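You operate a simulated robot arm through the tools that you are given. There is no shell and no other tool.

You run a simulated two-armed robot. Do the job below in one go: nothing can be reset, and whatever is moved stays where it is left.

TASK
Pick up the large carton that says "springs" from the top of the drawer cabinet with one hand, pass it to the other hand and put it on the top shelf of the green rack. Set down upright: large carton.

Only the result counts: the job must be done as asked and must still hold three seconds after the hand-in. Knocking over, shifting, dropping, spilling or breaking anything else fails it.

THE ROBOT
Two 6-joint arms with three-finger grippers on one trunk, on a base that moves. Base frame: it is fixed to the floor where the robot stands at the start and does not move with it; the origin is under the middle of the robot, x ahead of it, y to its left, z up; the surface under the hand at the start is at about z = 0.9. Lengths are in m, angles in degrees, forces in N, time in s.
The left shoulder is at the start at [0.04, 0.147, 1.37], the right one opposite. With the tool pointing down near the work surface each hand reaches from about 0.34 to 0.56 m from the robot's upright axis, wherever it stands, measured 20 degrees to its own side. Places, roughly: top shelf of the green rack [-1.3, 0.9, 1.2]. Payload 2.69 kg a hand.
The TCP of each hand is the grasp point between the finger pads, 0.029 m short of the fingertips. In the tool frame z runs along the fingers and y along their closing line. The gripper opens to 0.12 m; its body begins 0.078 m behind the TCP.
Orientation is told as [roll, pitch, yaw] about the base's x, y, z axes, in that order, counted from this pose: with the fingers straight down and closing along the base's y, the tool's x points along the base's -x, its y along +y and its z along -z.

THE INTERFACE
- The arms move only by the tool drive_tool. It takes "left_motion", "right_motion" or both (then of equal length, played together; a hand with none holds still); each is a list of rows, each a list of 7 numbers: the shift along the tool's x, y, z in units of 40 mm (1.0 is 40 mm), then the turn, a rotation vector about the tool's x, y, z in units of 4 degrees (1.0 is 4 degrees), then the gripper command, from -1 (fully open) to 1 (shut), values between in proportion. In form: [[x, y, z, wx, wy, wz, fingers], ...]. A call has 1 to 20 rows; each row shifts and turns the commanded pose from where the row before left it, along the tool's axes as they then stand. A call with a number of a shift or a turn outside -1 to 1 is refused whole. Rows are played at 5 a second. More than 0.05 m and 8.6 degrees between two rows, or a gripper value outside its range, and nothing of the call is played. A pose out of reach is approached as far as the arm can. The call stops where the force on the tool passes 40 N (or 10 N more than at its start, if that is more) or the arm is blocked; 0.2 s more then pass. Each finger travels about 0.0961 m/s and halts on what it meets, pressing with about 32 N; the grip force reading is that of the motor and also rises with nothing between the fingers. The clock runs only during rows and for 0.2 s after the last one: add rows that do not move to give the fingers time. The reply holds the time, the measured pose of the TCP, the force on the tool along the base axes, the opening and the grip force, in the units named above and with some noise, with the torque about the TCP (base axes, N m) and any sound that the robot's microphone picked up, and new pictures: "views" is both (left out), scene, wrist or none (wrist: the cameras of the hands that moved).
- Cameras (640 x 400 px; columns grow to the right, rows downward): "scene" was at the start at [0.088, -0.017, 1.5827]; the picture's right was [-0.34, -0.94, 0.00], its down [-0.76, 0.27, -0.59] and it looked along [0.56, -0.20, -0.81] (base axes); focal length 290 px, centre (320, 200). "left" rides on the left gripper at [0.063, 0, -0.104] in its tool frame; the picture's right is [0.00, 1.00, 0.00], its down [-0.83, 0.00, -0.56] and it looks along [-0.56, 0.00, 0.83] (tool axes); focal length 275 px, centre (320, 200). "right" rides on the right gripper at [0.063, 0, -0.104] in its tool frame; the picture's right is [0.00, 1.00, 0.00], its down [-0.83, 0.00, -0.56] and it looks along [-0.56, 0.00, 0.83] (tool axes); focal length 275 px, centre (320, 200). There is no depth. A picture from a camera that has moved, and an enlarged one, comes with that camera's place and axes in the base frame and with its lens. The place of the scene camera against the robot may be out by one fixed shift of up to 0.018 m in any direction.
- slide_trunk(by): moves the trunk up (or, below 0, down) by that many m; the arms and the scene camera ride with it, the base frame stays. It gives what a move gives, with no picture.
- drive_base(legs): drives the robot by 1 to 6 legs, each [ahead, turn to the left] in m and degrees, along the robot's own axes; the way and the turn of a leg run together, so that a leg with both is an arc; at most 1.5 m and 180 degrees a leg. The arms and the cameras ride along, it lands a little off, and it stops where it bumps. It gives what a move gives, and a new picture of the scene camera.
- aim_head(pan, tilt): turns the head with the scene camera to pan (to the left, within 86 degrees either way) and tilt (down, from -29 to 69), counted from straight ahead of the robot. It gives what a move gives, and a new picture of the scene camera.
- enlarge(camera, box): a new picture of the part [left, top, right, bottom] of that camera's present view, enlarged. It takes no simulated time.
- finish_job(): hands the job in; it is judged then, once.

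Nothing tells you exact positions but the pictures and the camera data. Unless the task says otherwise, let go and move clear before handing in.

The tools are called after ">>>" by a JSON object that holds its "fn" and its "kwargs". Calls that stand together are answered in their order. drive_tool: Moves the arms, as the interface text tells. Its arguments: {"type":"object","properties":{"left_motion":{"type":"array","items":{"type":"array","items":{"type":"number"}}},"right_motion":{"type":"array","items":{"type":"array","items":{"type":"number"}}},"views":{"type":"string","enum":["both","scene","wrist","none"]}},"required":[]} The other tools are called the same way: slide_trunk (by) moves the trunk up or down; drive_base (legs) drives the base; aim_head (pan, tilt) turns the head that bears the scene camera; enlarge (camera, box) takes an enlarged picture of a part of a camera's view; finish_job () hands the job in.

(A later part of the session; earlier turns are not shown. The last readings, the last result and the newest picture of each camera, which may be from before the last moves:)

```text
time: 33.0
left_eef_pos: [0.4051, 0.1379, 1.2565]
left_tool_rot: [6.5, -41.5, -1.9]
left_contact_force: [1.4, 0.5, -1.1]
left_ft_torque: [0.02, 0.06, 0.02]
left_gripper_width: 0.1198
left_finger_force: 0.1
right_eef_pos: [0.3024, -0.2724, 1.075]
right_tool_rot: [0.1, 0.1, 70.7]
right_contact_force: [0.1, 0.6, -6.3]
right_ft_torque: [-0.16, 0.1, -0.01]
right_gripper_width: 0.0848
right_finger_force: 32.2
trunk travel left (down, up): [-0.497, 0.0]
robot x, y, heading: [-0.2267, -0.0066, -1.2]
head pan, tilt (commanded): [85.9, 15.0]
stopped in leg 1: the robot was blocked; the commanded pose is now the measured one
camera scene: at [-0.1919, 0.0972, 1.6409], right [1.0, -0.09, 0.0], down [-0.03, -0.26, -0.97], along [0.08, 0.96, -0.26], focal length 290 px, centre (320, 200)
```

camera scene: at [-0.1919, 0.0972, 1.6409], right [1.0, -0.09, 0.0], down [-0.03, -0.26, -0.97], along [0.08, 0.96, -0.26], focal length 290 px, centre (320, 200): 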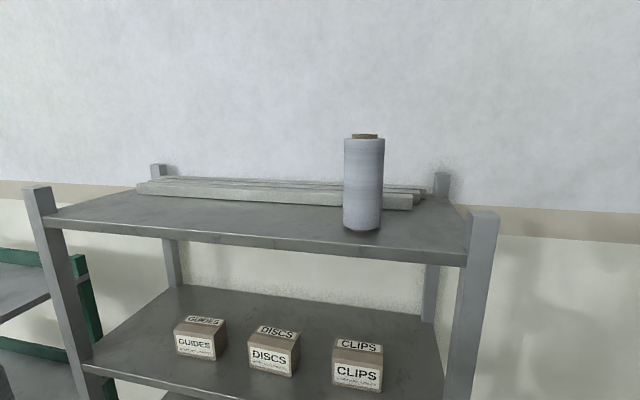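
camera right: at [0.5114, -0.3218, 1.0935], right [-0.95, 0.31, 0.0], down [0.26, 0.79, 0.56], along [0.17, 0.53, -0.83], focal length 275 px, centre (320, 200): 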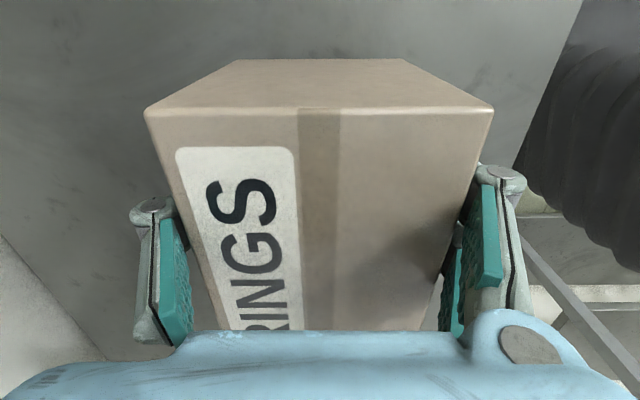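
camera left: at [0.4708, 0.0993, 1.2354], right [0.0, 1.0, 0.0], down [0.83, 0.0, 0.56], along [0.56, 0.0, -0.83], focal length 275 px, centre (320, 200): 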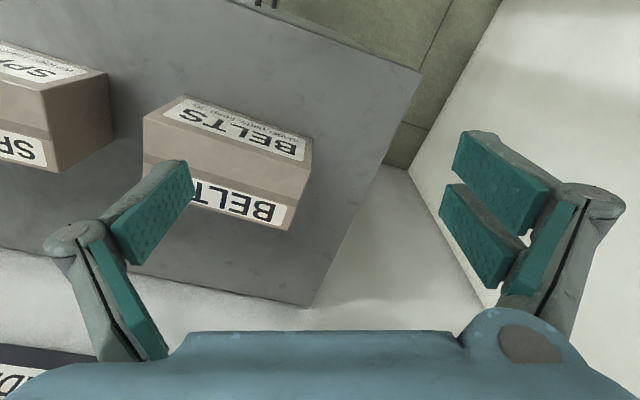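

The base bumped something about 0.23 m behind the start. I'll move ahead slightly to break contact, then look behind on both sides.

>>> {"fn": "drive_base", "kwargs": {"legs": [[0.06, 0]]}}

>>> {"fn": "aim_head", "kwargs": {"pan": 86, "tilt": 60}}

>>> {"fn": "aim_head", "kwargs": {"pan": -86, "tilt": 60}}

>>> {"fn": "aim_head", "kwargs": {"pan": -86, "tilt": 20}}

```text
time: 34.4
left_eef_pos: [0.4085, 0.1344, 1.2692]
left_tool_rot: [6.7, -41.9, -2.1]
left_contact_force: [1.1, -0.5, -0.4]
left_ft_torque: [0.02, 0.05, 0.0]
left_gripper_width: 0.1201
left_finger_force: 0.0
right_eef_pos: [0.3209, -0.2754, 1.0749]
right_tool_rot: [-1.8, -0.4, 70.6]
right_contact_force: [0.1, -0.4, -3.9]
right_ft_torque: [-0.15, 0.07, 0.05]
right_gripper_width: 0.0845
right_finger_force: 32.1
trunk travel left (down, up): [-0.497, 0.0]
robot x, y, heading: [-0.1625, -0.0092, -1.1]
head pan, tilt (commanded): [85.9, 15.0]
stopped in leg 1: the robot was blocked; the commanded pose is now the measured one
camera scene: at [-0.1542, 0.0952, 1.6415], right [1.0, -0.09, 0.01], down [-0.01, -0.26, -0.97], along [0.09, 0.96, -0.26], focal length 290 px, centre (320, 200)
```

scene: 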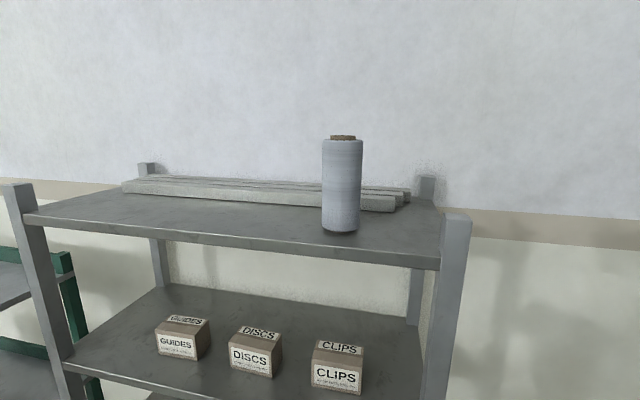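

```text
time: 35.5
left_eef_pos: [0.4257, 0.1328, 1.2612]
left_tool_rot: [7.0, -41.1, -2.2]
left_contact_force: [0.3, 0.4, -0.6]
left_ft_torque: [0.01, -0.01, 0.02]
left_gripper_width: 0.1199
left_finger_force: 0.0
right_eef_pos: [0.3332, -0.2775, 1.0672]
right_tool_rot: [-0.8, -0.3, 70.6]
right_contact_force: [-0.2, 0.4, -3.9]
right_ft_torque: [-0.1, 0.06, 0.02]
right_gripper_width: 0.0849
right_finger_force: 31.7
trunk travel left (down, up): [-0.497, 0.0]
robot x, y, heading: [-0.1664, -0.0086, -1.2]
head pan, tilt (commanded): [85.9, 60.0]
camera scene: at [-0.1384, 0.065, 1.5751], right [1.0, -0.09, 0.0], down [-0.08, -0.86, -0.5], along [0.04, 0.5, -0.87], focal length 290 px, centre (320, 200)
```

scene: 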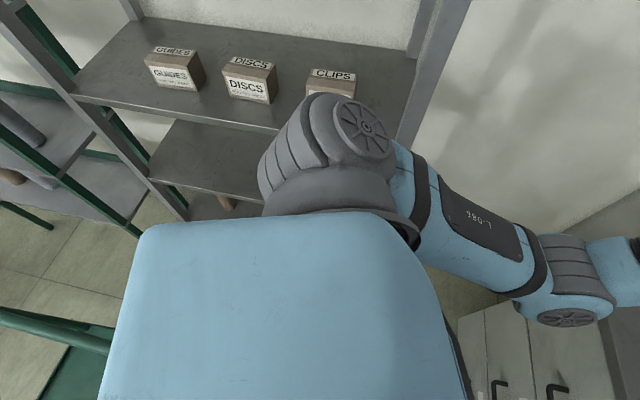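

```text
time: 38.1
left_eef_pos: [0.4241, 0.1329, 1.2622]
left_tool_rot: [6.8, -41.0, -2.2]
left_contact_force: [0.0, -0.2, -0.6]
left_ft_torque: [-0.01, 0.04, 0.0]
left_gripper_width: 0.12
left_finger_force: 0.1
right_eef_pos: [0.3331, -0.276, 1.068]
right_tool_rot: [-0.7, -0.3, 70.6]
right_contact_force: [-0.7, -0.1, -4.6]
right_ft_torque: [-0.12, 0.06, 0.03]
right_gripper_width: 0.0846
right_finger_force: 32.1
trunk travel left (down, up): [-0.497, 0.0]
robot x, y, heading: [-0.1676, -0.0063, -1.2]
head pan, tilt (commanded): [-85.9, 60.0]
camera scene: at [-0.1418, -0.0674, 1.575], right [-1.0, -0.05, 0.0], down [-0.05, 0.86, -0.5], along [0.03, -0.5, -0.87], focal length 290 px, centre (320, 200)
```

scene: 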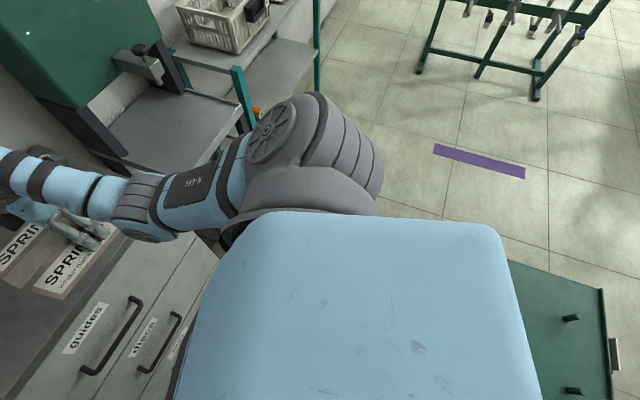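

```text
time: 39.2
left_eef_pos: [0.4246, 0.1327, 1.2623]
left_tool_rot: [6.8, -41.2, -2.3]
left_contact_force: [0.2, -0.2, -0.7]
left_ft_torque: [0.03, 0.02, 0.02]
left_gripper_width: 0.1198
left_finger_force: 0.1
right_eef_pos: [0.3326, -0.2774, 1.0673]
right_tool_rot: [-0.8, -0.3, 70.5]
right_contact_force: [-0.1, -0.2, -4.4]
right_ft_torque: [-0.14, 0.04, -0.02]
right_gripper_width: 0.0847
right_finger_force: 31.7
trunk travel left (down, up): [-0.497, 0.0]
robot x, y, heading: [-0.1629, -0.0074, -0.9]
head pan, tilt (commanded): [-85.9, 20.0]
camera scene: at [-0.1405, -0.0938, 1.6331], right [-1.0, -0.05, 0.0], down [-0.02, 0.34, -0.94], along [0.05, -0.94, -0.34], focal length 290 px, centre (320, 200)
```

scene: 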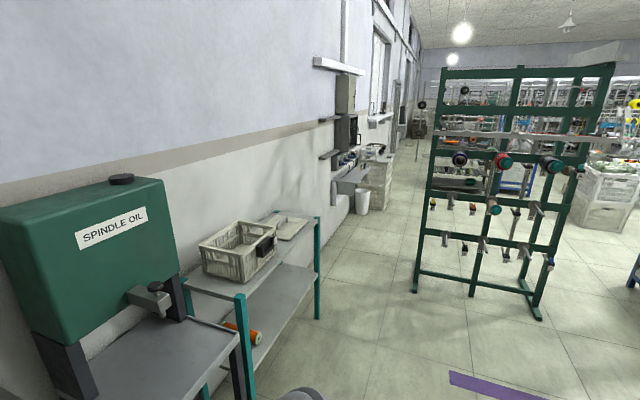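

A green flat cart or platform is right behind the robot, which is what I bumped. The spot here in front of the cabinet is free enough for the hand-over. I'll first turn the left hand so its tilted fingers point to the right, ready to take the carton's left end.

>>> {"fn": "drive_tool", "kwargs": {"left_motion": [[0, 0, 0, 0.6587, -0.0891, 0.7471, -1], [0, 0, 0, 0.6587, -0.0891, 0.7471, -1], [0, 0, 0, 0.6587, -0.0891, 0.7471, -1], [0, 0, 0, 0.6587, -0.0891, 0.7471, -1], [0, 0, 0, 0.6587, -0.0891, 0.7471, -1], [0, 0, 0, 0.6587, -0.0891, 0.7471, -1], [0, 0, 0, 0.6587, -0.0891, 0.7471, -1], [0, 0, 0, 0.6587, -0.0891, 0.7471, -1], [0, 0, 0, 0.6587, -0.0891, 0.7471, -1], [0, 0, 0, 0.6587, -0.0891, 0.7471, -1]], "views": "none"}}

>>> {"fn": "aim_head", "kwargs": {"pan": 0, "tilt": 45}}

```text
time: 41.4
left_eef_pos: [0.4239, 0.1332, 1.2607]
left_tool_rot: [6.9, -41.0, -42.2]
left_contact_force: [0.1, 0.1, -0.3]
left_ft_torque: [0.01, -0.01, 0.01]
left_gripper_width: 0.1199
left_finger_force: 0.1
right_eef_pos: [0.3336, -0.2771, 1.0676]
right_tool_rot: [-0.7, -0.3, 70.6]
right_contact_force: [-0.2, 0.1, -4.1]
right_ft_torque: [-0.14, 0.05, 0.03]
right_gripper_width: 0.0847
right_finger_force: 32.4
trunk travel left (down, up): [-0.497, 0.0]
robot x, y, heading: [-0.1665, -0.0063, -1.1]
head pan, tilt (commanded): [-85.9, 20.0]
```

```text
time: 43.0
left_eef_pos: [0.424, 0.1328, 1.2608]
left_tool_rot: [6.9, -41.0, -42.1]
left_contact_force: [0.1, -0.5, 1.0]
left_ft_torque: [0.01, -0.05, -0.02]
left_gripper_width: 0.1201
left_finger_force: 0.1
right_eef_pos: [0.3335, -0.2767, 1.0682]
right_tool_rot: [-0.7, -0.3, 70.7]
right_contact_force: [0.0, 0.5, -4.9]
right_ft_torque: [-0.09, 0.04, -0.03]
right_gripper_width: 0.0847
right_finger_force: 31.7
trunk travel left (down, up): [-0.497, 0.0]
robot x, y, heading: [-0.1678, -0.0069, -0.9]
head pan, tilt (commanded): [0.0, 45.0]
camera scene: at [-0.0641, -0.0023, 1.5945], right [-0.02, -1.0, 0.0], down [-0.71, 0.01, -0.71], along [0.71, -0.01, -0.71], focal length 290 px, centre (320, 200)
```

scene: 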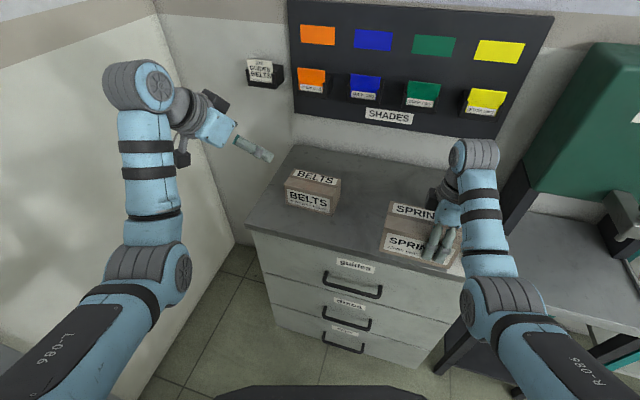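

The turn works. I'll complete the left hand's yaw to -90°, level its roll, and move it to the pre-hand-over spot on the left.

>>> {"fn": "drive_tool", "kwargs": {"left_motion": [[0, 0, 0, 0.86, 0.12, 0, -1], [0, 0, 0, 0.86, 0.12, 0, -1], [0, 0, 0, 0.643, 0, 0.766, -1], [0, 0, 0, 0.643, 0, 0.766, -1], [0, 0, 0, 0.643, 0, 0.766, -1], [0, 0, 0, 0.643, 0, 0.766, -1], [0, 0, 0, 0.643, 0, 0.766, -1], [0, 0, 0, 0.643, 0, 0.766, -1], [0, 0, 0, 0.643, 0, 0.766, -1], [0, 0, 0, 0.643, 0, 0.766, -1], [0, 0, 0, 0.643, 0, 0.766, -1], [0, 0, 0, 0.643, 0, 0.766, -1], [0, 0, 0, 0.643, 0, 0.766, -1], [0, 0, 0, 0.643, 0, 0.766, -1], [0.373, -0.367, -0.384, 0, 0, 0, -1], [0.373, -0.367, -0.384, 0, 0, 0, -1], [0.373, -0.367, -0.384, 0, 0, 0, -1]], "views": "both"}}

```text
time: 46.6
left_eef_pos: [0.3885, 0.2031, 1.2617]
left_tool_rot: [0.0, -40.3, -90.2]
left_contact_force: [-0.4, 0.7, -0.9]
left_ft_torque: [0.0, -0.02, -0.02]
left_gripper_width: 0.12
left_finger_force: 0.2
left hand out of reach, approached as far as the arm can: row 13, 14, 16, 17
right_eef_pos: [0.3334, -0.2765, 1.0671]
right_tool_rot: [-0.7, -0.2, 70.5]
right_contact_force: [-0.1, -0.5, -4.3]
right_ft_torque: [-0.11, 0.07, 0.01]
right_gripper_width: 0.0849
right_finger_force: 32.1
trunk travel left (down, up): [-0.497, 0.0]
robot x, y, heading: [-0.1639, -0.0067, -1.0]
head pan, tilt (commanded): [0.0, 45.0]
camera scene: at [-0.0644, -0.0014, 1.5945], right [-0.02, -1.0, 0.0], down [-0.71, 0.01, -0.71], along [0.71, -0.01, -0.71], focal length 290 px, centre (320, 200)
camera left: at [0.3885, 0.3181, 1.2996], right [1.0, -0.01, 0.0], down [-0.01, -0.28, 0.96], along [0.0, -0.96, -0.28], focal length 275 px, centre (320, 200)
```

scene: 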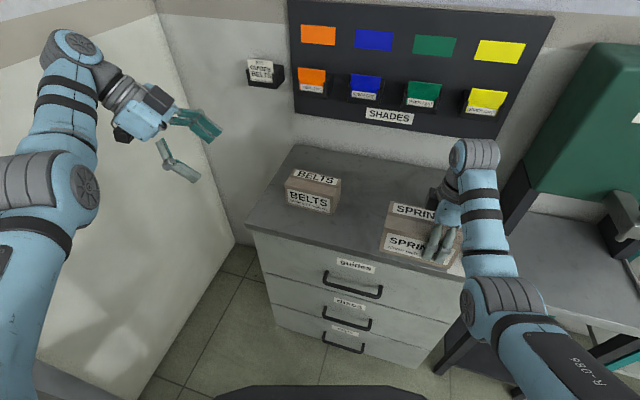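
left: 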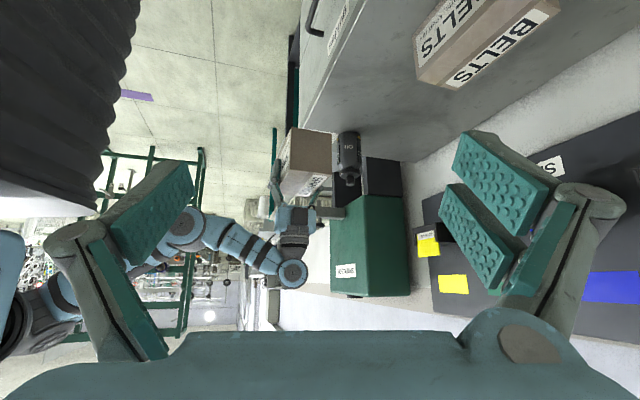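

The left hand is nearly in its pre-pose. I'll dry-run its approach to the hand-over point while the carton is still out of the way on the right.

>>> {"fn": "drive_tool", "kwargs": {"left_motion": [[0, 0, 1, 0, 0, 0, -1], [0, 0, 1, 0, 0, 0, -1], [0, 0, 1, 0, 0, 0, -1], [0, 0, 1, 0, 0, 0, -1], [0, 0, 1, 0, 0, 0, -1], [0, 0, 1, 0, 0, 0, -1]], "views": "scene"}}

```text
time: 48.0
left_eef_pos: [0.3891, 0.0461, 1.0779]
left_tool_rot: [0.0, -40.1, -90.1]
left_contact_force: [-0.3, -1.0, -0.1]
left_ft_torque: [0.0, -0.02, -0.04]
left_gripper_width: 0.1201
left_finger_force: 0.0
right_eef_pos: [0.333, -0.2786, 1.0669]
right_tool_rot: [-0.7, -0.2, 70.6]
right_contact_force: [-0.1, 0.1, -3.9]
right_ft_torque: [-0.1, 0.03, -0.01]
right_gripper_width: 0.0849
right_finger_force: 32.0
trunk travel left (down, up): [-0.497, 0.0]
robot x, y, heading: [-0.166, -0.0063, -0.9]
head pan, tilt (commanded): [0.0, 45.0]
camera scene: at [-0.0638, -0.0034, 1.5944], right [-0.02, -1.0, 0.0], down [-0.71, 0.01, -0.71], along [0.71, -0.01, -0.71], focal length 290 px, centre (320, 200)
```

scene: 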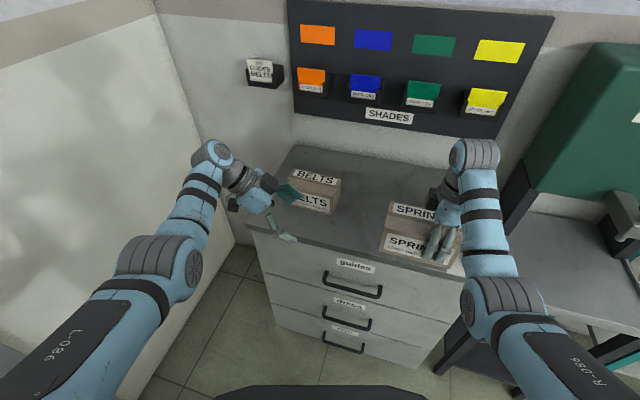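

The approach pose is reachable. Now I'll back the left hand off along its own axis and bring the carton to the middle, turned so its long side runs along y.

>>> {"fn": "drive_tool", "kwargs": {"left_motion": [[0, 0, -1, 0, 0, 0, -1], [0, 0, -1, 0, 0, 0, -1], [0, 0, -1, 0, 0, 0, -1], [0, 0, -1, 0, 0, 0, -1], [0, 0, 0, 0, 0, 0, -1], [0, 0, 0, 0, 0, 0, -1], [0, 0, 0, 0, 0, 0, -1], [0, 0, 0, 0, 0, 0, -1], [0, 0, 0, 0, 0, 0, -1], [0, 0, 0, 0, 0, 0, -1], [0, 0, 0, 0, 0, 0, -1], [0, 0, 0, 0, 0, 0, -1], [0, 0, 0, 0, 0, 0, -1], [0, 0, 0, 0, 0, 0, -1], [0, 0, 0, 0, 0, 0, -1], [0, 0, 0, 0, 0, 0, -1], [0, 0, 0, 0, 0, 0, -1]], "right_motion": [[0, 0, 0, 0, 0, 0, 1], [0, 0, 0, 0, 0, 0, 1], [0, 0, 0, 0, 0, 0, 1], [-0.74, 0.075, -0.012, 0, 0, 0, 1], [-0.74, 0.075, -0.012, 0, 0, 0, 1], [-0.74, 0.075, -0.012, 0, 0, 0, 1], [-0.74, 0.075, -0.012, 0, 0, 0, 1], [-0.74, 0.075, -0.012, 0, 0, 0, 1], [-0.74, 0.075, -0.012, 0, 0, 0, 1], [-0.74, 0.075, -0.012, 0, 0, 0, 1], [-0.74, 0.075, -0.012, 0, 0, 0, 1], [0, 0, 0, 0, 0, -0.97, 1], [0, 0, 0, 0, 0, -0.97, 1], [0, 0, 0, 0, 0, -0.97, 1], [0, 0, 0, 0, 0, -0.97, 1], [0, 0, 0, 0, 0, -0.97, 1], [0, 0, 0, 0, 0, 0, 1]], "views": "both"}}

```text
time: 51.6
left_eef_pos: [0.389, 0.15, 1.1993]
left_tool_rot: [0.2, -40.2, -90.2]
left_contact_force: [0.3, 0.0, -0.8]
left_ft_torque: [-0.04, 0.01, 0.02]
left_gripper_width: 0.1201
left_finger_force: 0.0
right_eef_pos: [0.3739, -0.0547, 1.0704]
right_tool_rot: [-0.4, -0.1, 90.2]
right_contact_force: [-0.5, -0.4, -3.2]
right_ft_torque: [-0.19, 0.01, 0.01]
right_gripper_width: 0.085
right_finger_force: 32.5
right hand out of reach, approached as far as the arm can: row 4, 10, 11
trunk travel left (down, up): [-0.497, 0.0]
robot x, y, heading: [-0.1632, -0.0086, -0.9]
head pan, tilt (commanded): [0.0, 45.0]
camera scene: at [-0.064, -0.0017, 1.5945], right [-0.02, -1.0, 0.0], down [-0.71, 0.01, -0.71], along [0.71, -0.01, -0.71], focal length 290 px, centre (320, 200)
camera right: at [0.3747, -0.118, 1.1738], right [-1.0, -0.01, 0.0], down [-0.01, 0.83, 0.56], along [0.0, 0.56, -0.83], focal length 275 px, centre (320, 200)
camera left: at [0.3889, 0.266, 1.2384], right [1.0, -0.01, 0.0], down [-0.01, -0.28, 0.96], along [0.0, -0.96, -0.28], focal length 275 px, centre (320, 200)
```

scene: 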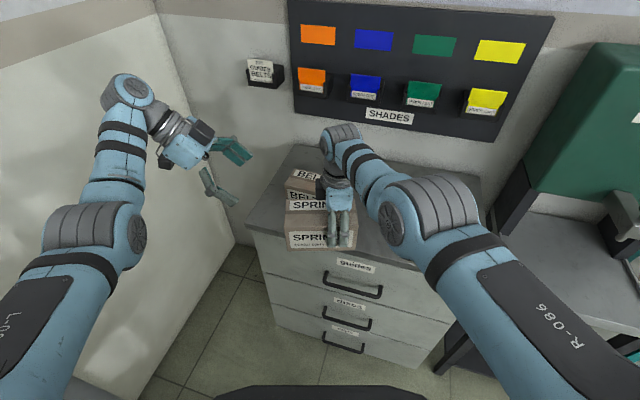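
right: 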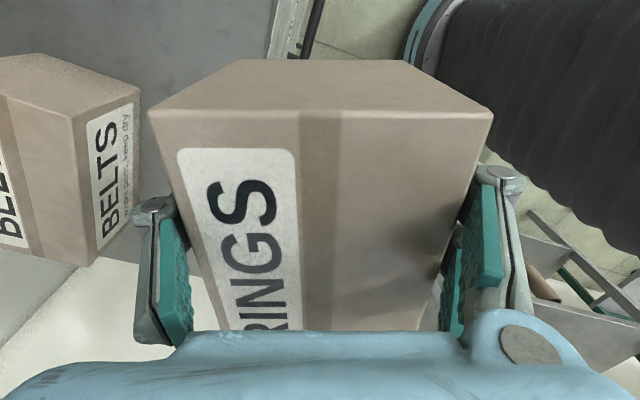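
left: 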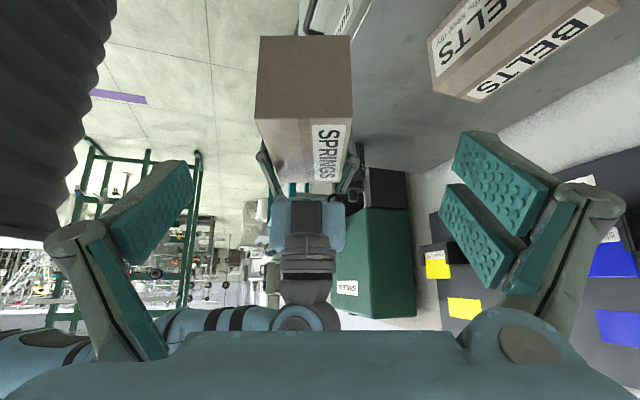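

The carton's left end is at y ≈ 0.06 with its top at z ≈ 1.106. I'll slide the left hand in along its axis, stopping short first to check alignment.

>>> {"fn": "drive_tool", "kwargs": {"left_motion": [[-0.15, -0.18, 0, 0, 0, 0, -1], [-0.15, -0.18, 0, 0, 0, 0, -1], [0, 0, 0.7, 0, 0, 0, -1], [0, 0, 0.7, 0, 0, 0, -1], [0, 0, 0.5, 0, 0, 0, -1], [0, 0, 0, 0, 0, 0, -1]], "views": "both"}}

```text
time: 53.0
left_eef_pos: [0.3822, 0.0916, 1.1474]
left_tool_rot: [0.1, -40.2, -90.1]
left_contact_force: [0.7, 0.8, -0.5]
left_ft_torque: [0.03, 0.0, -0.02]
left_gripper_width: 0.1199
left_finger_force: 0.0
left hand out of reach, approached as far as the arm can: row 2
right_eef_pos: [0.3747, -0.0546, 1.0717]
right_tool_rot: [-0.3, 0.0, 89.9]
right_contact_force: [-0.1, -0.1, -4.1]
right_ft_torque: [-0.14, 0.0, -0.01]
right_gripper_width: 0.0849
right_finger_force: 31.9
trunk travel left (down, up): [-0.497, 0.0]
robot x, y, heading: [-0.1632, -0.0031, -1.2]
head pan, tilt (commanded): [0.0, 45.0]
camera scene: at [-0.0641, -0.0015, 1.5945], right [-0.02, -1.0, 0.0], down [-0.71, 0.01, -0.71], along [0.71, -0.01, -0.71], focal length 290 px, centre (320, 200)
camera left: at [0.3815, 0.2072, 1.1855], right [1.0, -0.01, 0.0], down [-0.01, -0.28, 0.96], along [0.0, -0.96, -0.28], focal length 275 px, centre (320, 200)
```

scene: 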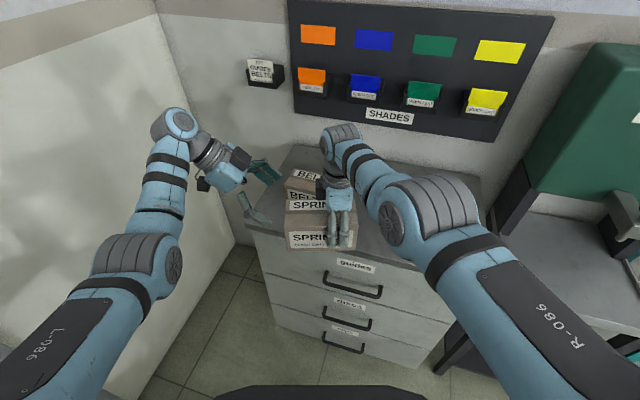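
left: 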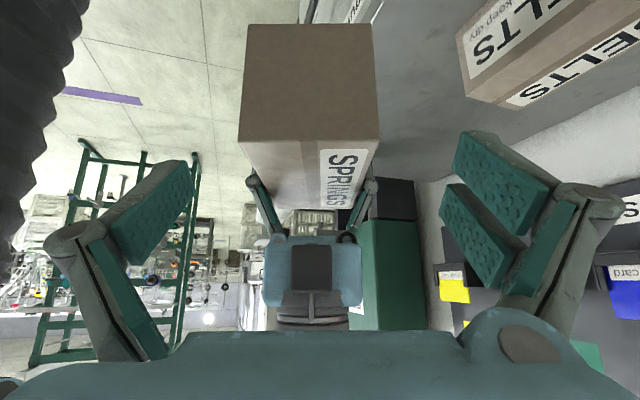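

Alignment looks good: the carton is centred on the left gripper's axis within a few millimetres. I'll advance the last ~95 mm.

>>> {"fn": "drive_tool", "kwargs": {"left_motion": [[-0.06, -0.09, 0.5, 0, 0, 0, -1], [-0.055, -0.09, 0.5, 0, 0, 0, -1], [0, 0, 0.5, 0, 0, 0, -1], [0, 0, 0.5, 0, 0, 0, -1], [0, 0, 0.37, 0, 0, 0, -1], [0, 0, 0, 0, 0, 0, -1]], "views": "both"}}

```text
time: 54.4
left_eef_pos: [0.3725, 0.0268, 1.0786]
left_tool_rot: [0.1, -40.2, -90.2]
left_contact_force: [-0.2, 0.1, 0.6]
left_ft_torque: [0.01, 0.01, 0.01]
left_gripper_width: 0.1202
left_finger_force: 0.0
right_eef_pos: [0.3751, -0.0544, 1.0709]
right_tool_rot: [-0.3, 0.0, 90.0]
right_contact_force: [0.1, 0.0, -4.4]
right_ft_torque: [-0.11, 0.0, -0.01]
right_gripper_width: 0.0847
right_finger_force: 31.8
trunk travel left (down, up): [-0.497, 0.0]
robot x, y, heading: [-0.1674, -0.0104, -1.0]
head pan, tilt (commanded): [0.0, 45.0]
camera scene: at [-0.0641, -0.0017, 1.5945], right [-0.02, -1.0, 0.0], down [-0.71, 0.01, -0.71], along [0.71, -0.01, -0.71], focal length 290 px, centre (320, 200)
camera left: at [0.3731, 0.1421, 1.1163], right [1.0, -0.01, 0.0], down [-0.01, -0.28, 0.96], along [0.0, -0.96, -0.28], focal length 275 px, centre (320, 200)
```

scene: 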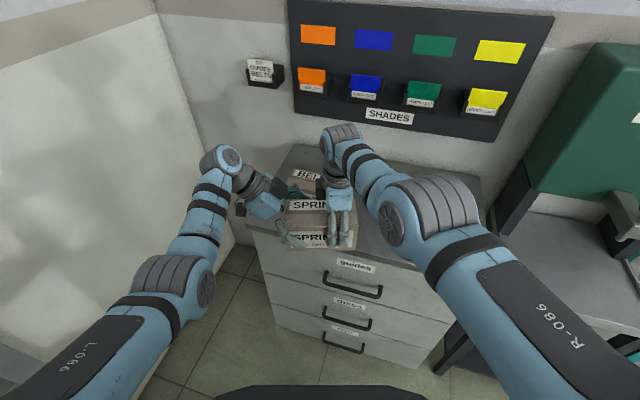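
left: 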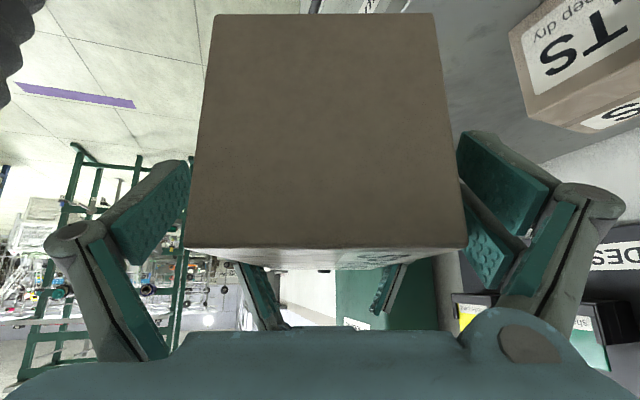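

Carton is between the left fingers, 2.5 mm off centre. I'll correct that and close the left gripper while the right still holds.

>>> {"fn": "drive_tool", "kwargs": {"left_motion": [[0, 0.065, 0, 0, 0, 0, -1], [0, 0, 0, 0, 0, 0, -0.3], [0, 0, 0, 0, 0, 0, 0.2], [0, 0, 0, 0, 0, 0, 1], [0, 0, 0, 0, 0, 0, 1], [0, 0, 0, 0, 0, 0, 1]], "views": "both"}}

```text
time: 55.8
left_eef_pos: [0.3746, 0.026, 1.0783]
left_tool_rot: [0.0, -40.3, -90.2]
left_contact_force: [-17.1, 5.4, 10.1]
left_ft_torque: [-0.55, 0.14, -0.05]
left_gripper_width: 0.0864
left_finger_force: 31.9
right_eef_pos: [0.3741, -0.055, 1.0708]
right_tool_rot: [-0.4, -0.1, 90.1]
right_contact_force: [17.9, -6.3, -14.4]
right_ft_torque: [-0.42, 0.02, -1.37]
right_gripper_width: 0.0846
right_finger_force: 32.1
trunk travel left (down, up): [-0.497, 0.0]
robot x, y, heading: [-0.1674, -0.0057, -1.1]
head pan, tilt (commanded): [0.0, 45.0]
camera scene: at [-0.0641, -0.0017, 1.5945], right [-0.02, -1.0, 0.0], down [-0.71, 0.01, -0.71], along [0.71, -0.01, -0.71], focal length 290 px, centre (320, 200)
camera left: at [0.3758, 0.1423, 1.1164], right [1.0, -0.01, 0.0], down [0.0, -0.28, 0.96], along [0.0, -0.96, -0.28], focal length 275 px, centre (320, 200)
```

scene: 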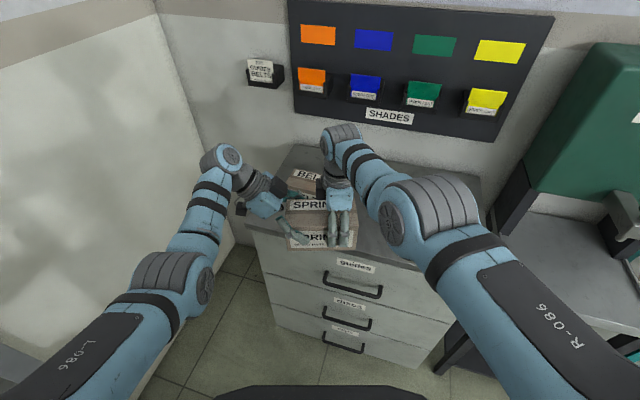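
left: 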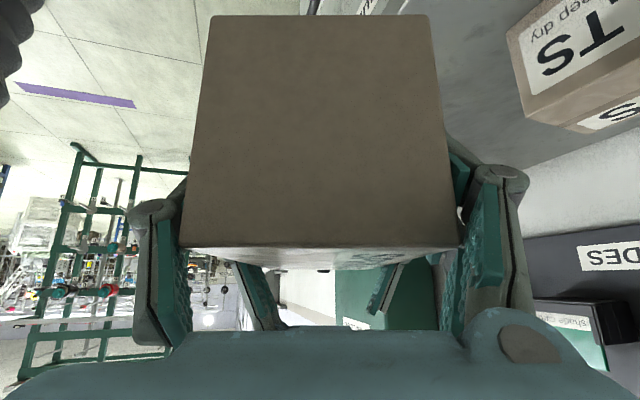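

Left has it (0.0864 m, 32 N), and the two hands are pulling on each other with about 17 N. I'll ease the left hand by about a millimetre to take out that strain before the right releases.

>>> {"fn": "drive_tool", "kwargs": {"left_motion": [[-0.01, -0.03, -0.015, 0, 0, 0, 1], [0, 0, 0, 0, 0, 0, 1], [0, 0, 0, 0, 0, 0, 1]], "right_motion": [[0, 0, 0, 0, 0, 0, 1], [0, 0, 0, 0, 0, 0, 1], [0, 0, 0, 0, 0, 0, 1]], "views": "none"}}

```text
time: 56.6
left_eef_pos: [0.3742, 0.0269, 1.079]
left_tool_rot: [0.0, -40.1, -90.0]
left_contact_force: [-7.4, 7.7, 0.4]
left_ft_torque: [-0.17, 0.19, 0.14]
left_gripper_width: 0.086
left_finger_force: 31.9
right_eef_pos: [0.3749, -0.0537, 1.0718]
right_tool_rot: [-0.3, 0.0, 90.1]
right_contact_force: [6.7, -8.1, -4.1]
right_ft_torque: [0.08, -0.17, -0.74]
right_gripper_width: 0.0844
right_finger_force: 31.9
trunk travel left (down, up): [-0.497, 0.0]
robot x, y, heading: [-0.1639, -0.0077, -0.8]
head pan, tilt (commanded): [0.0, 45.0]
```

>>> {"fn": "drive_tool", "kwargs": {"left_motion": [[0.01, -0.022, -0.008, 0, 0, 0, 1], [0, 0, 0, 0, 0, 0, 1], [0, 0, 0, 0, 0, 0, 1]], "right_motion": [[0, 0, 0, 0, 0, 0, 1], [0, 0, 0, 0, 0, 0, 1], [0, 0, 0, 0, 0, 0, 1]], "views": "none"}}

```text
time: 57.4
left_eef_pos: [0.3739, 0.0276, 1.0796]
left_tool_rot: [0.2, -40.1, -90.1]
left_contact_force: [9.3, 8.0, -5.0]
left_ft_torque: [0.06, 0.27, 0.2]
left_gripper_width: 0.0858
left_finger_force: 32.6
right_eef_pos: [0.3727, -0.0546, 1.0707]
right_tool_rot: [-0.2, -0.2, 90.2]
right_contact_force: [-9.2, -7.2, 4.5]
right_ft_torque: [0.55, -0.33, 0.6]
right_gripper_width: 0.0847
right_finger_force: 31.8
trunk travel left (down, up): [-0.497, 0.0]
robot x, y, heading: [-0.1659, -0.0048, -1.2]
head pan, tilt (commanded): [0.0, 45.0]
```

Strain is small now. I'll open the right gripper while the left holds firmly.

>>> {"fn": "drive_tool", "kwargs": {"left_motion": [[0, 0, 0, 0, 0, 0, 1], [0, 0, 0, 0, 0, 0, 1], [0, 0, 0, 0, 0, 0, 1], [0, 0, 0, 0, 0, 0, 1], [0, 0, 0, 0, 0, 0, 1]], "right_motion": [[0, 0, 0, 0, 0, 0, -0.3], [0, 0, 0, 0, 0, 0, -0.6], [0, 0, 0, 0, 0, 0, -1], [0, 0, 0, 0, 0, 0, -1], [0, 0, 0, 0, 0, 0, -1]], "views": "both"}}

```text
time: 58.6
left_eef_pos: [0.374, 0.0269, 1.0794]
left_tool_rot: [0.1, -40.2, -90.2]
left_contact_force: [0.0, -0.7, 1.2]
left_ft_torque: [0.19, -0.02, -0.03]
left_gripper_width: 0.0856
left_finger_force: 31.7
right_eef_pos: [0.3744, -0.0544, 1.0708]
right_tool_rot: [-0.3, 0.0, 90.1]
right_contact_force: [0.1, -0.4, -1.0]
right_ft_torque: [-0.01, -0.01, 0.0]
right_gripper_width: 0.12
right_finger_force: 0.0
trunk travel left (down, up): [-0.497, 0.0]
robot x, y, heading: [-0.1666, -0.0075, -1.0]
head pan, tilt (commanded): [0.0, 45.0]
camera scene: at [-0.0641, -0.0018, 1.5945], right [-0.02, -1.0, 0.0], down [-0.71, 0.01, -0.71], along [0.71, -0.01, -0.71], focal length 290 px, centre (320, 200)
camera right: at [0.3746, -0.118, 1.1738], right [-1.0, -0.01, 0.0], down [-0.01, 0.83, 0.56], along [0.0, 0.56, -0.83], focal length 275 px, centre (320, 200)
camera left: at [0.374, 0.1427, 1.117], right [1.0, -0.01, 0.0], down [-0.01, -0.28, 0.96], along [0.0, -0.96, -0.28], focal length 275 px, centre (320, 200)
```

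scene: 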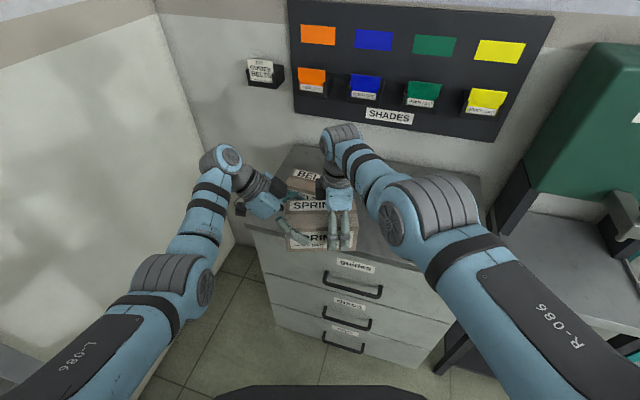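
right: 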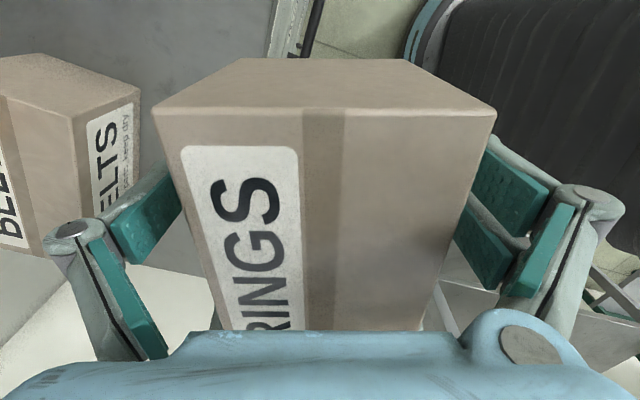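
left: 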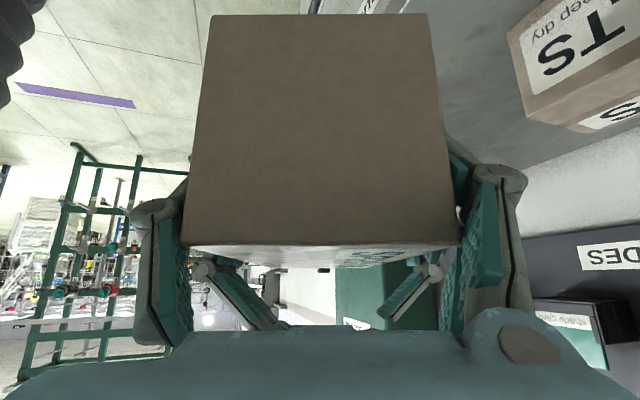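

The left hand carries the carton alone (torque matches its weight). I'll slide it out sideways to the left from between the open right fingers.

>>> {"fn": "drive_tool", "kwargs": {"left_motion": [[0.478, 0, -0.403, 0, 0, 0, 1], [0.478, 0, -0.403, 0, 0, 0, 1], [0.478, 0, -0.403, 0, 0, 0, 1], [0.478, 0, -0.403, 0, 0, 0, 1], [0, 0, 0, 0, 0, 0, 1]], "views": "both"}}

```text
time: 59.8
left_eef_pos: [0.3725, 0.1282, 1.0774]
left_tool_rot: [0.1, -40.2, -90.2]
left_contact_force: [-0.2, -0.6, -0.1]
left_ft_torque: [0.18, 0.06, -0.01]
left_gripper_width: 0.0849
left_finger_force: 32.2
right_eef_pos: [0.3746, -0.0547, 1.071]
right_tool_rot: [-0.3, 0.0, 90.0]
right_contact_force: [0.5, -0.1, -0.7]
right_ft_torque: [0.01, -0.01, -0.03]
right_gripper_width: 0.1199
right_finger_force: 0.0
trunk travel left (down, up): [-0.497, 0.0]
robot x, y, heading: [-0.1643, -0.0084, -0.9]
head pan, tilt (commanded): [0.0, 45.0]
camera scene: at [-0.064, -0.0013, 1.5945], right [-0.02, -1.0, 0.0], down [-0.71, 0.01, -0.71], along [0.71, -0.01, -0.71], focal length 290 px, centre (320, 200)
camera left: at [0.3742, 0.2439, 1.1168], right [1.0, 0.0, 0.0], down [-0.01, -0.28, 0.96], along [0.0, -0.96, -0.28], focal length 275 px, centre (320, 200)
```

scene: 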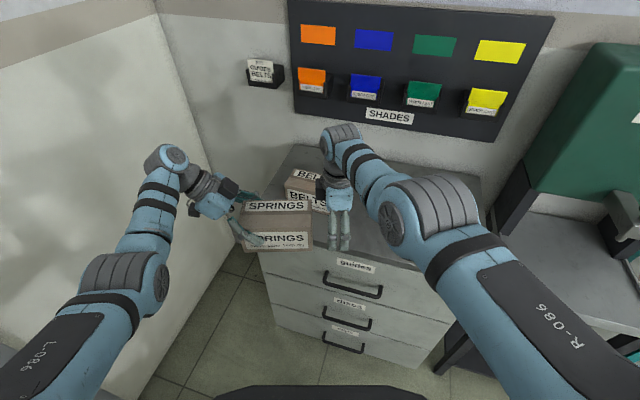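
left: 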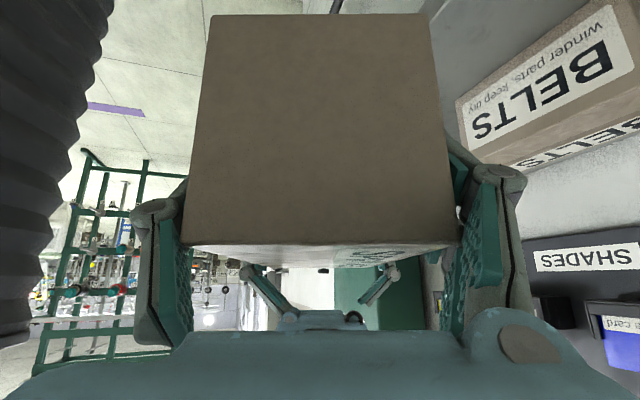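

The hand-over worked and the left hand holds the carton steadily. Before travelling, I need to see the green obstacle behind, so I'll move slightly ahead and turn left a little for a better view.

>>> {"fn": "drive_base", "kwargs": {"legs": [[0.05, 0], [0, 30]]}}

>>> {"fn": "aim_head", "kwargs": {"pan": 86, "tilt": 40}}

```text
time: 62.2
left_eef_pos: [0.2907, 0.3689, 1.0785]
left_tool_rot: [0.2, -40.6, -61.4]
left_contact_force: [-0.4, -0.1, -4.8]
left_ft_torque: [0.16, 0.04, 0.0]
left_gripper_width: 0.0849
left_finger_force: 31.9
right_eef_pos: [0.3764, 0.2141, 1.0723]
right_tool_rot: [-0.4, 0.0, 119.1]
right_contact_force: [-0.9, 0.4, -0.2]
right_ft_torque: [0.01, -0.01, 0.05]
right_gripper_width: 0.1201
right_finger_force: 0.0
trunk travel left (down, up): [-0.497, 0.0]
robot x, y, heading: [-0.1108, -0.0087, 28.2]
head pan, tilt (commanded): [0.0, 45.0]
stopped in leg 2: the robot was blocked; the commanded pose is now the measured one
camera scene: at [-0.0294, 0.0487, 1.5946], right [0.47, -0.88, 0.0], down [-0.62, -0.33, -0.71], along [0.62, 0.33, -0.71], focal length 290 px, centre (320, 200)
```

scene: 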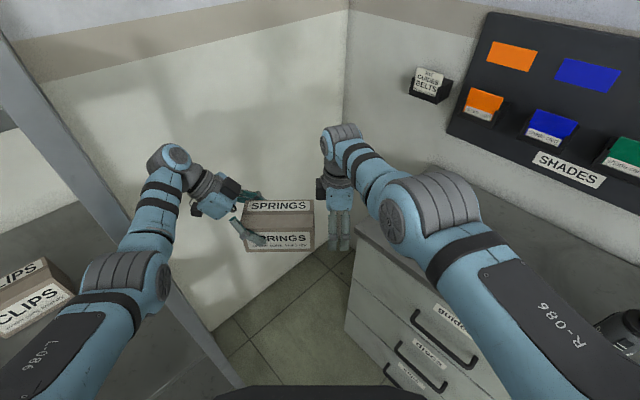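

```text
time: 63.8
left_eef_pos: [0.2919, 0.3682, 1.0785]
left_tool_rot: [0.0, -40.5, -61.5]
left_contact_force: [0.7, 0.5, -3.8]
left_ft_torque: [0.14, 0.09, 0.03]
left_gripper_width: 0.0848
left_finger_force: 32.0
right_eef_pos: [0.3791, 0.2125, 1.0721]
right_tool_rot: [-0.4, -0.1, 119.0]
right_contact_force: [0.8, -0.4, 0.5]
right_ft_torque: [0.0, 0.01, 0.01]
right_gripper_width: 0.1201
right_finger_force: 0.0
trunk travel left (down, up): [-0.497, 0.0]
robot x, y, heading: [-0.1165, -0.0072, 28.0]
head pan, tilt (commanded): [85.9, 40.0]
camera scene: at [-0.1323, 0.0868, 1.6018], right [0.91, 0.41, 0.0], down [0.26, -0.59, -0.77], along [-0.31, 0.7, -0.64], focal length 290 px, centre (320, 200)
```

scene: 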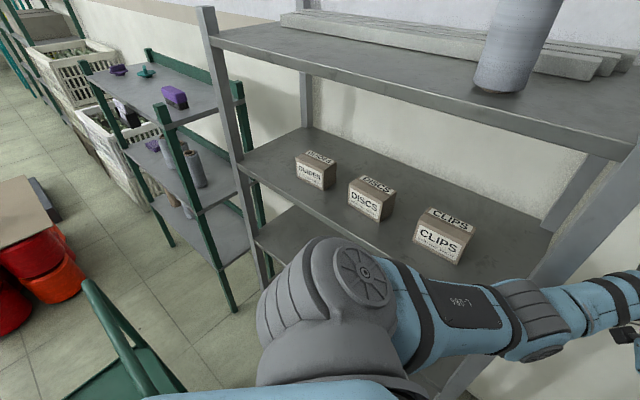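

Now I can see the green rack: its top shelf carries a purple brush and a few small items, and a green cart stands behind the robot. I'll zoom in on the shelf and the cart.

>>> {"fn": "enlarge", "kwargs": {"camera": "scene", "box": [60, 20, 300, 170]}}

>>> {"fn": "enlarge", "kwargs": {"camera": "scene", "box": [0, 150, 320, 400]}}

>>> {"fn": "aim_head", "kwargs": {"pan": 86, "tilt": 60}}

```text
2.67 times, centred on (180, 95) of scene
camera zoom: at [-0.1323, 0.0868, 1.6018], right [0.91, 0.41, 0.0], down [0.26, -0.59, -0.77], along [-0.31, 0.7, -0.64], focal length 772 px, centre (693, 480)
```

zoom: 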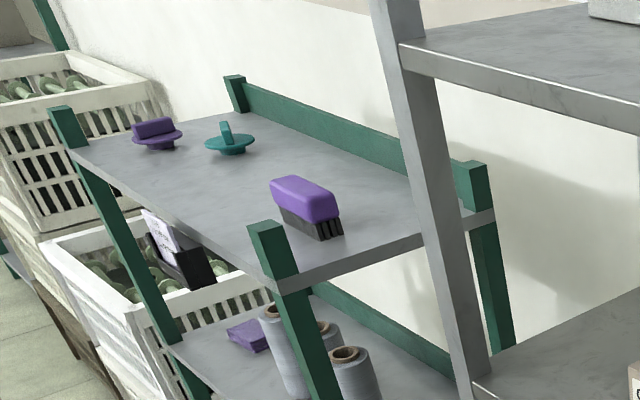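

```text
1.60 times, centred on (160, 275) of scene
camera zoom: at [-0.1323, 0.0868, 1.6018], right [0.91, 0.41, 0.0], down [0.26, -0.59, -0.77], along [-0.31, 0.7, -0.64], focal length 463 px, centre (576, 80)
```

zoom: 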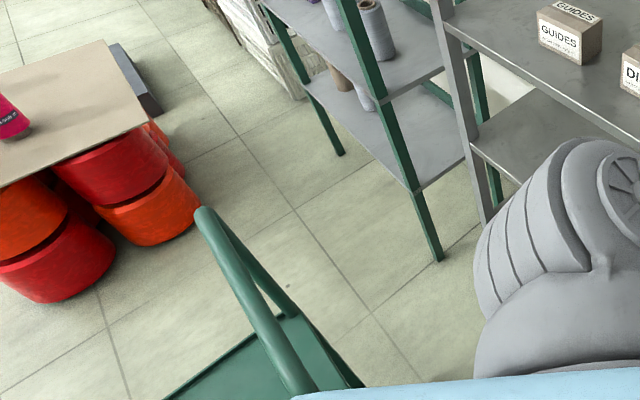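

```text
time: 64.7
left_eef_pos: [0.292, 0.3679, 1.0788]
left_tool_rot: [0.0, -40.4, -61.4]
left_contact_force: [0.6, 0.9, -3.4]
left_ft_torque: [0.19, 0.11, 0.02]
left_gripper_width: 0.085
left_finger_force: 31.9
right_eef_pos: [0.3795, 0.2126, 1.0717]
right_tool_rot: [-0.3, -0.1, 119.1]
right_contact_force: [0.0, 0.1, -0.3]
right_ft_torque: [0.04, -0.03, -0.02]
right_gripper_width: 0.1201
right_finger_force: 0.1
trunk travel left (down, up): [-0.497, 0.0]
robot x, y, heading: [-0.1135, -0.0081, 28.3]
head pan, tilt (commanded): [85.9, 60.0]
camera scene: at [-0.125, 0.07, 1.5751], right [0.91, 0.41, 0.0], down [0.35, -0.79, -0.5], along [-0.2, 0.46, -0.87], focal length 290 px, centre (320, 200)
```

scene: 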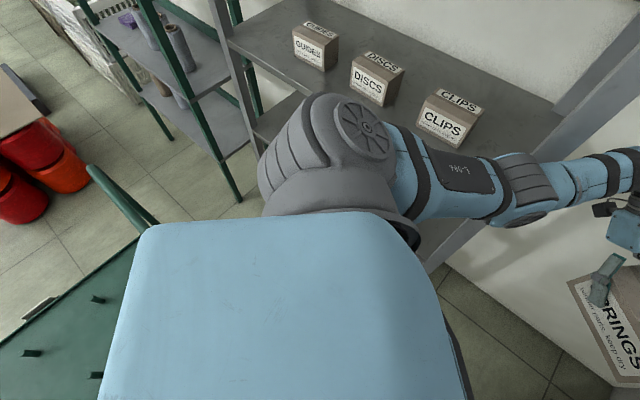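

A green platform cart stands right behind the robot, so I'll leave this pocket towards the open floor on the right and drive round the cart. First I'll raise the carton above the oil bottle's height and close the empty right gripper.

>>> {"fn": "drive_tool", "kwargs": {"left_motion": [[-0.4, 0, -0.47, 0, 0, 0, 1], [-0.4, 0, -0.47, 0, 0, 0, 1], [-0.4, 0, -0.47, 0, 0, 0, 1], [-0.4, 0, -0.47, 0, 0, 0, 1], [0, 0, 0, 0, 0, 0, 1]], "right_motion": [[0, 0, 0, 0, 0, 0, 0.5], [0, 0, 0, 0, 0, 0, 1], [0, 0, 0, 0, 0, 0, 1], [0, 0, 0, 0, 0, 0, 1], [0, 0, 0, 0, 0, 0, 1]], "views": "wrist"}}

```text
time: 65.9
left_eef_pos: [0.2909, 0.3688, 1.1782]
left_tool_rot: [0.1, -40.4, -61.4]
left_contact_force: [0.1, 0.5, -3.4]
left_ft_torque: [0.18, 0.12, -0.02]
left_gripper_width: 0.0849
left_finger_force: 31.8
right_eef_pos: [0.3792, 0.2127, 1.0704]
right_tool_rot: [-0.3, -0.1, 119.1]
right_contact_force: [0.9, 0.8, -0.4]
right_ft_torque: [0.0, 0.01, 0.02]
right_gripper_width: 0.0
right_finger_force: 29.3
trunk travel left (down, up): [-0.497, 0.0]
robot x, y, heading: [-0.1166, -0.0089, 28.3]
head pan, tilt (commanded): [85.9, 60.0]
camera right: at [0.4099, 0.1572, 1.1743], right [-0.87, -0.49, -0.01], down [-0.41, 0.72, 0.56], along [-0.27, 0.49, -0.83], focal length 275 px, centre (320, 200)
camera left: at [0.2356, 0.4698, 1.2156], right [0.88, 0.48, 0.0], down [0.13, -0.24, 0.96], along [0.46, -0.85, -0.27], focal length 275 px, centre (320, 200)
```

right: 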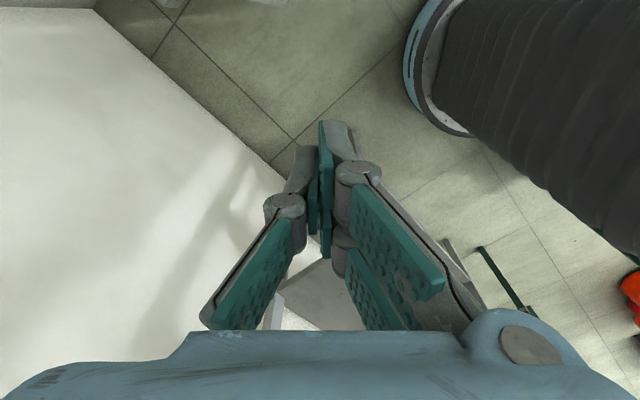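
left: 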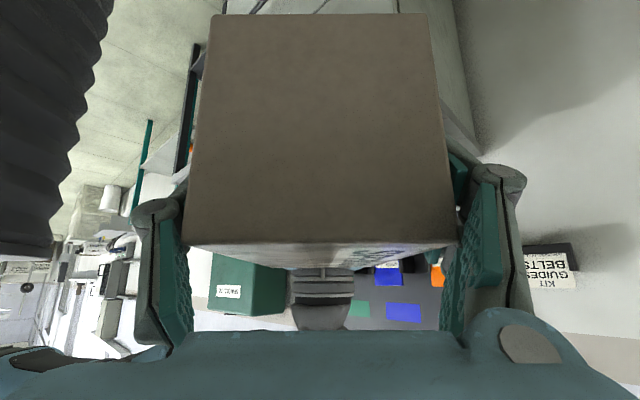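

The base is round with a radius of about 0.27, and the left hand now carries the carton at TCP z 1.18. I'll turn right in stages towards the open floor.

>>> {"fn": "drive_base", "kwargs": {"legs": [[0, -58]]}}

```text
time: 68.8
left_eef_pos: [0.4184, -0.1556, 1.1766]
left_tool_rot: [0.1, -40.5, -119.7]
left_contact_force: [-0.3, 0.1, -4.1]
left_ft_torque: [0.14, -0.05, 0.02]
left_gripper_width: 0.0852
left_finger_force: 32.0
right_eef_pos: [0.3329, -0.3121, 1.0725]
right_tool_rot: [-0.3, 0.0, 60.8]
right_contact_force: [0.4, 0.8, -0.6]
right_ft_torque: [0.01, -0.01, 0.02]
right_gripper_width: 0.0
right_finger_force: 28.5
trunk travel left (down, up): [-0.497, 0.0]
robot x, y, heading: [-0.1161, -0.0083, -30.2]
head pan, tilt (commanded): [85.9, 60.0]
camera scene: at [-0.0601, 0.0445, 1.575], right [0.83, -0.56, 0.0], down [-0.49, -0.72, -0.5], along [0.28, 0.41, -0.87], focal length 290 px, centre (320, 200)
```

scene: 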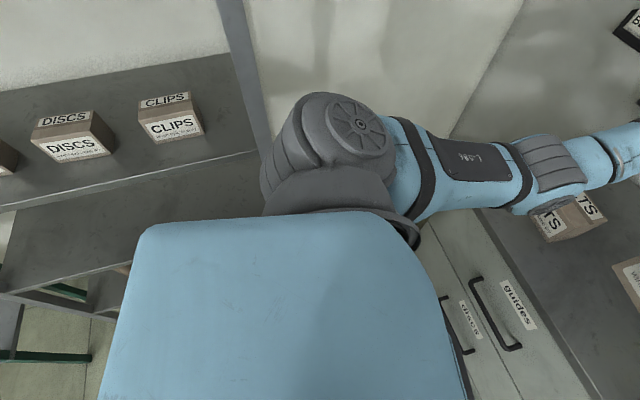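

The right turn went without trouble. I'll look towards the right and rear to check the way out and the cart.

>>> {"fn": "aim_head", "kwargs": {"pan": -86, "tilt": 45}}

>>> {"fn": "aim_head", "kwargs": {"pan": -45, "tilt": 40}}

```text
time: 71.4
left_eef_pos: [0.4187, -0.1559, 1.1779]
left_tool_rot: [0.1, -40.4, -119.7]
left_contact_force: [-0.5, -0.6, -4.0]
left_ft_torque: [0.17, -0.11, -0.01]
left_gripper_width: 0.085
left_finger_force: 31.8
right_eef_pos: [0.3337, -0.3118, 1.0709]
right_tool_rot: [-0.2, -0.1, 60.8]
right_contact_force: [0.5, 0.4, -0.2]
right_ft_torque: [0.02, 0.02, -0.01]
right_gripper_width: 0.0001
right_finger_force: 28.2
trunk travel left (down, up): [-0.497, 0.0]
robot x, y, heading: [-0.1166, -0.0081, -30.3]
head pan, tilt (commanded): [-85.9, 45.0]
camera scene: at [-0.1336, -0.0845, 1.5945], right [-0.9, 0.44, 0.0], down [0.31, 0.64, -0.71], along [-0.31, -0.63, -0.71], focal length 290 px, centre (320, 200)
```

scene: 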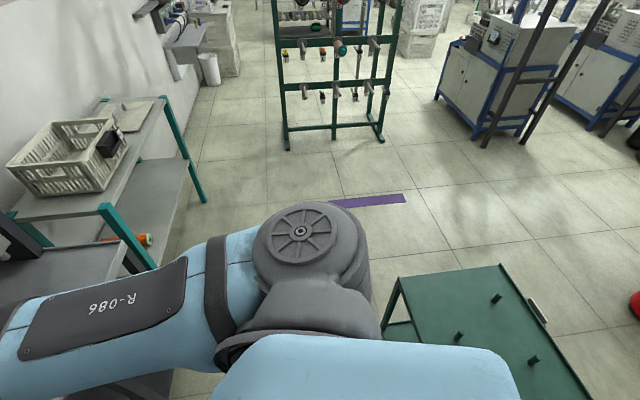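

```text
time: 72.5
left_eef_pos: [0.4194, -0.1567, 1.1775]
left_tool_rot: [0.1, -40.4, -119.6]
left_contact_force: [0.6, 0.6, -3.8]
left_ft_torque: [0.14, -0.09, -0.02]
left_gripper_width: 0.0847
left_finger_force: 32.1
right_eef_pos: [0.3322, -0.3122, 1.0717]
right_tool_rot: [-0.3, -0.2, 60.8]
right_contact_force: [0.5, -0.3, 0.0]
right_ft_torque: [0.0, 0.02, 0.01]
right_gripper_width: 0.0
right_finger_force: 28.5
trunk travel left (down, up): [-0.497, 0.0]
robot x, y, heading: [-0.1224, -0.0102, -30.4]
head pan, tilt (commanded): [-45.0, 40.0]
camera scene: at [-0.0762, -0.0936, 1.6018], right [-0.97, -0.26, 0.0], down [-0.16, 0.62, -0.77], along [0.2, -0.74, -0.64], focal length 290 px, centre (320, 200)
```

scene: 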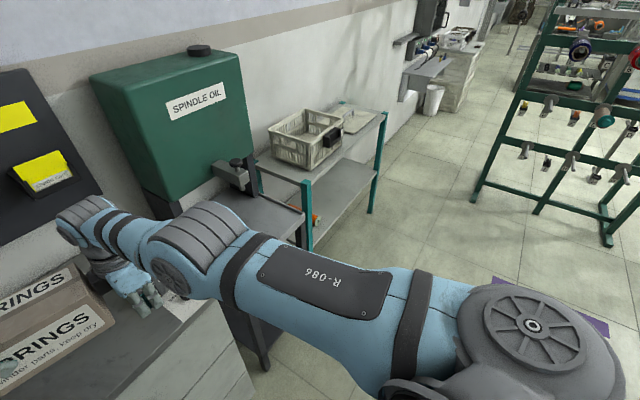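

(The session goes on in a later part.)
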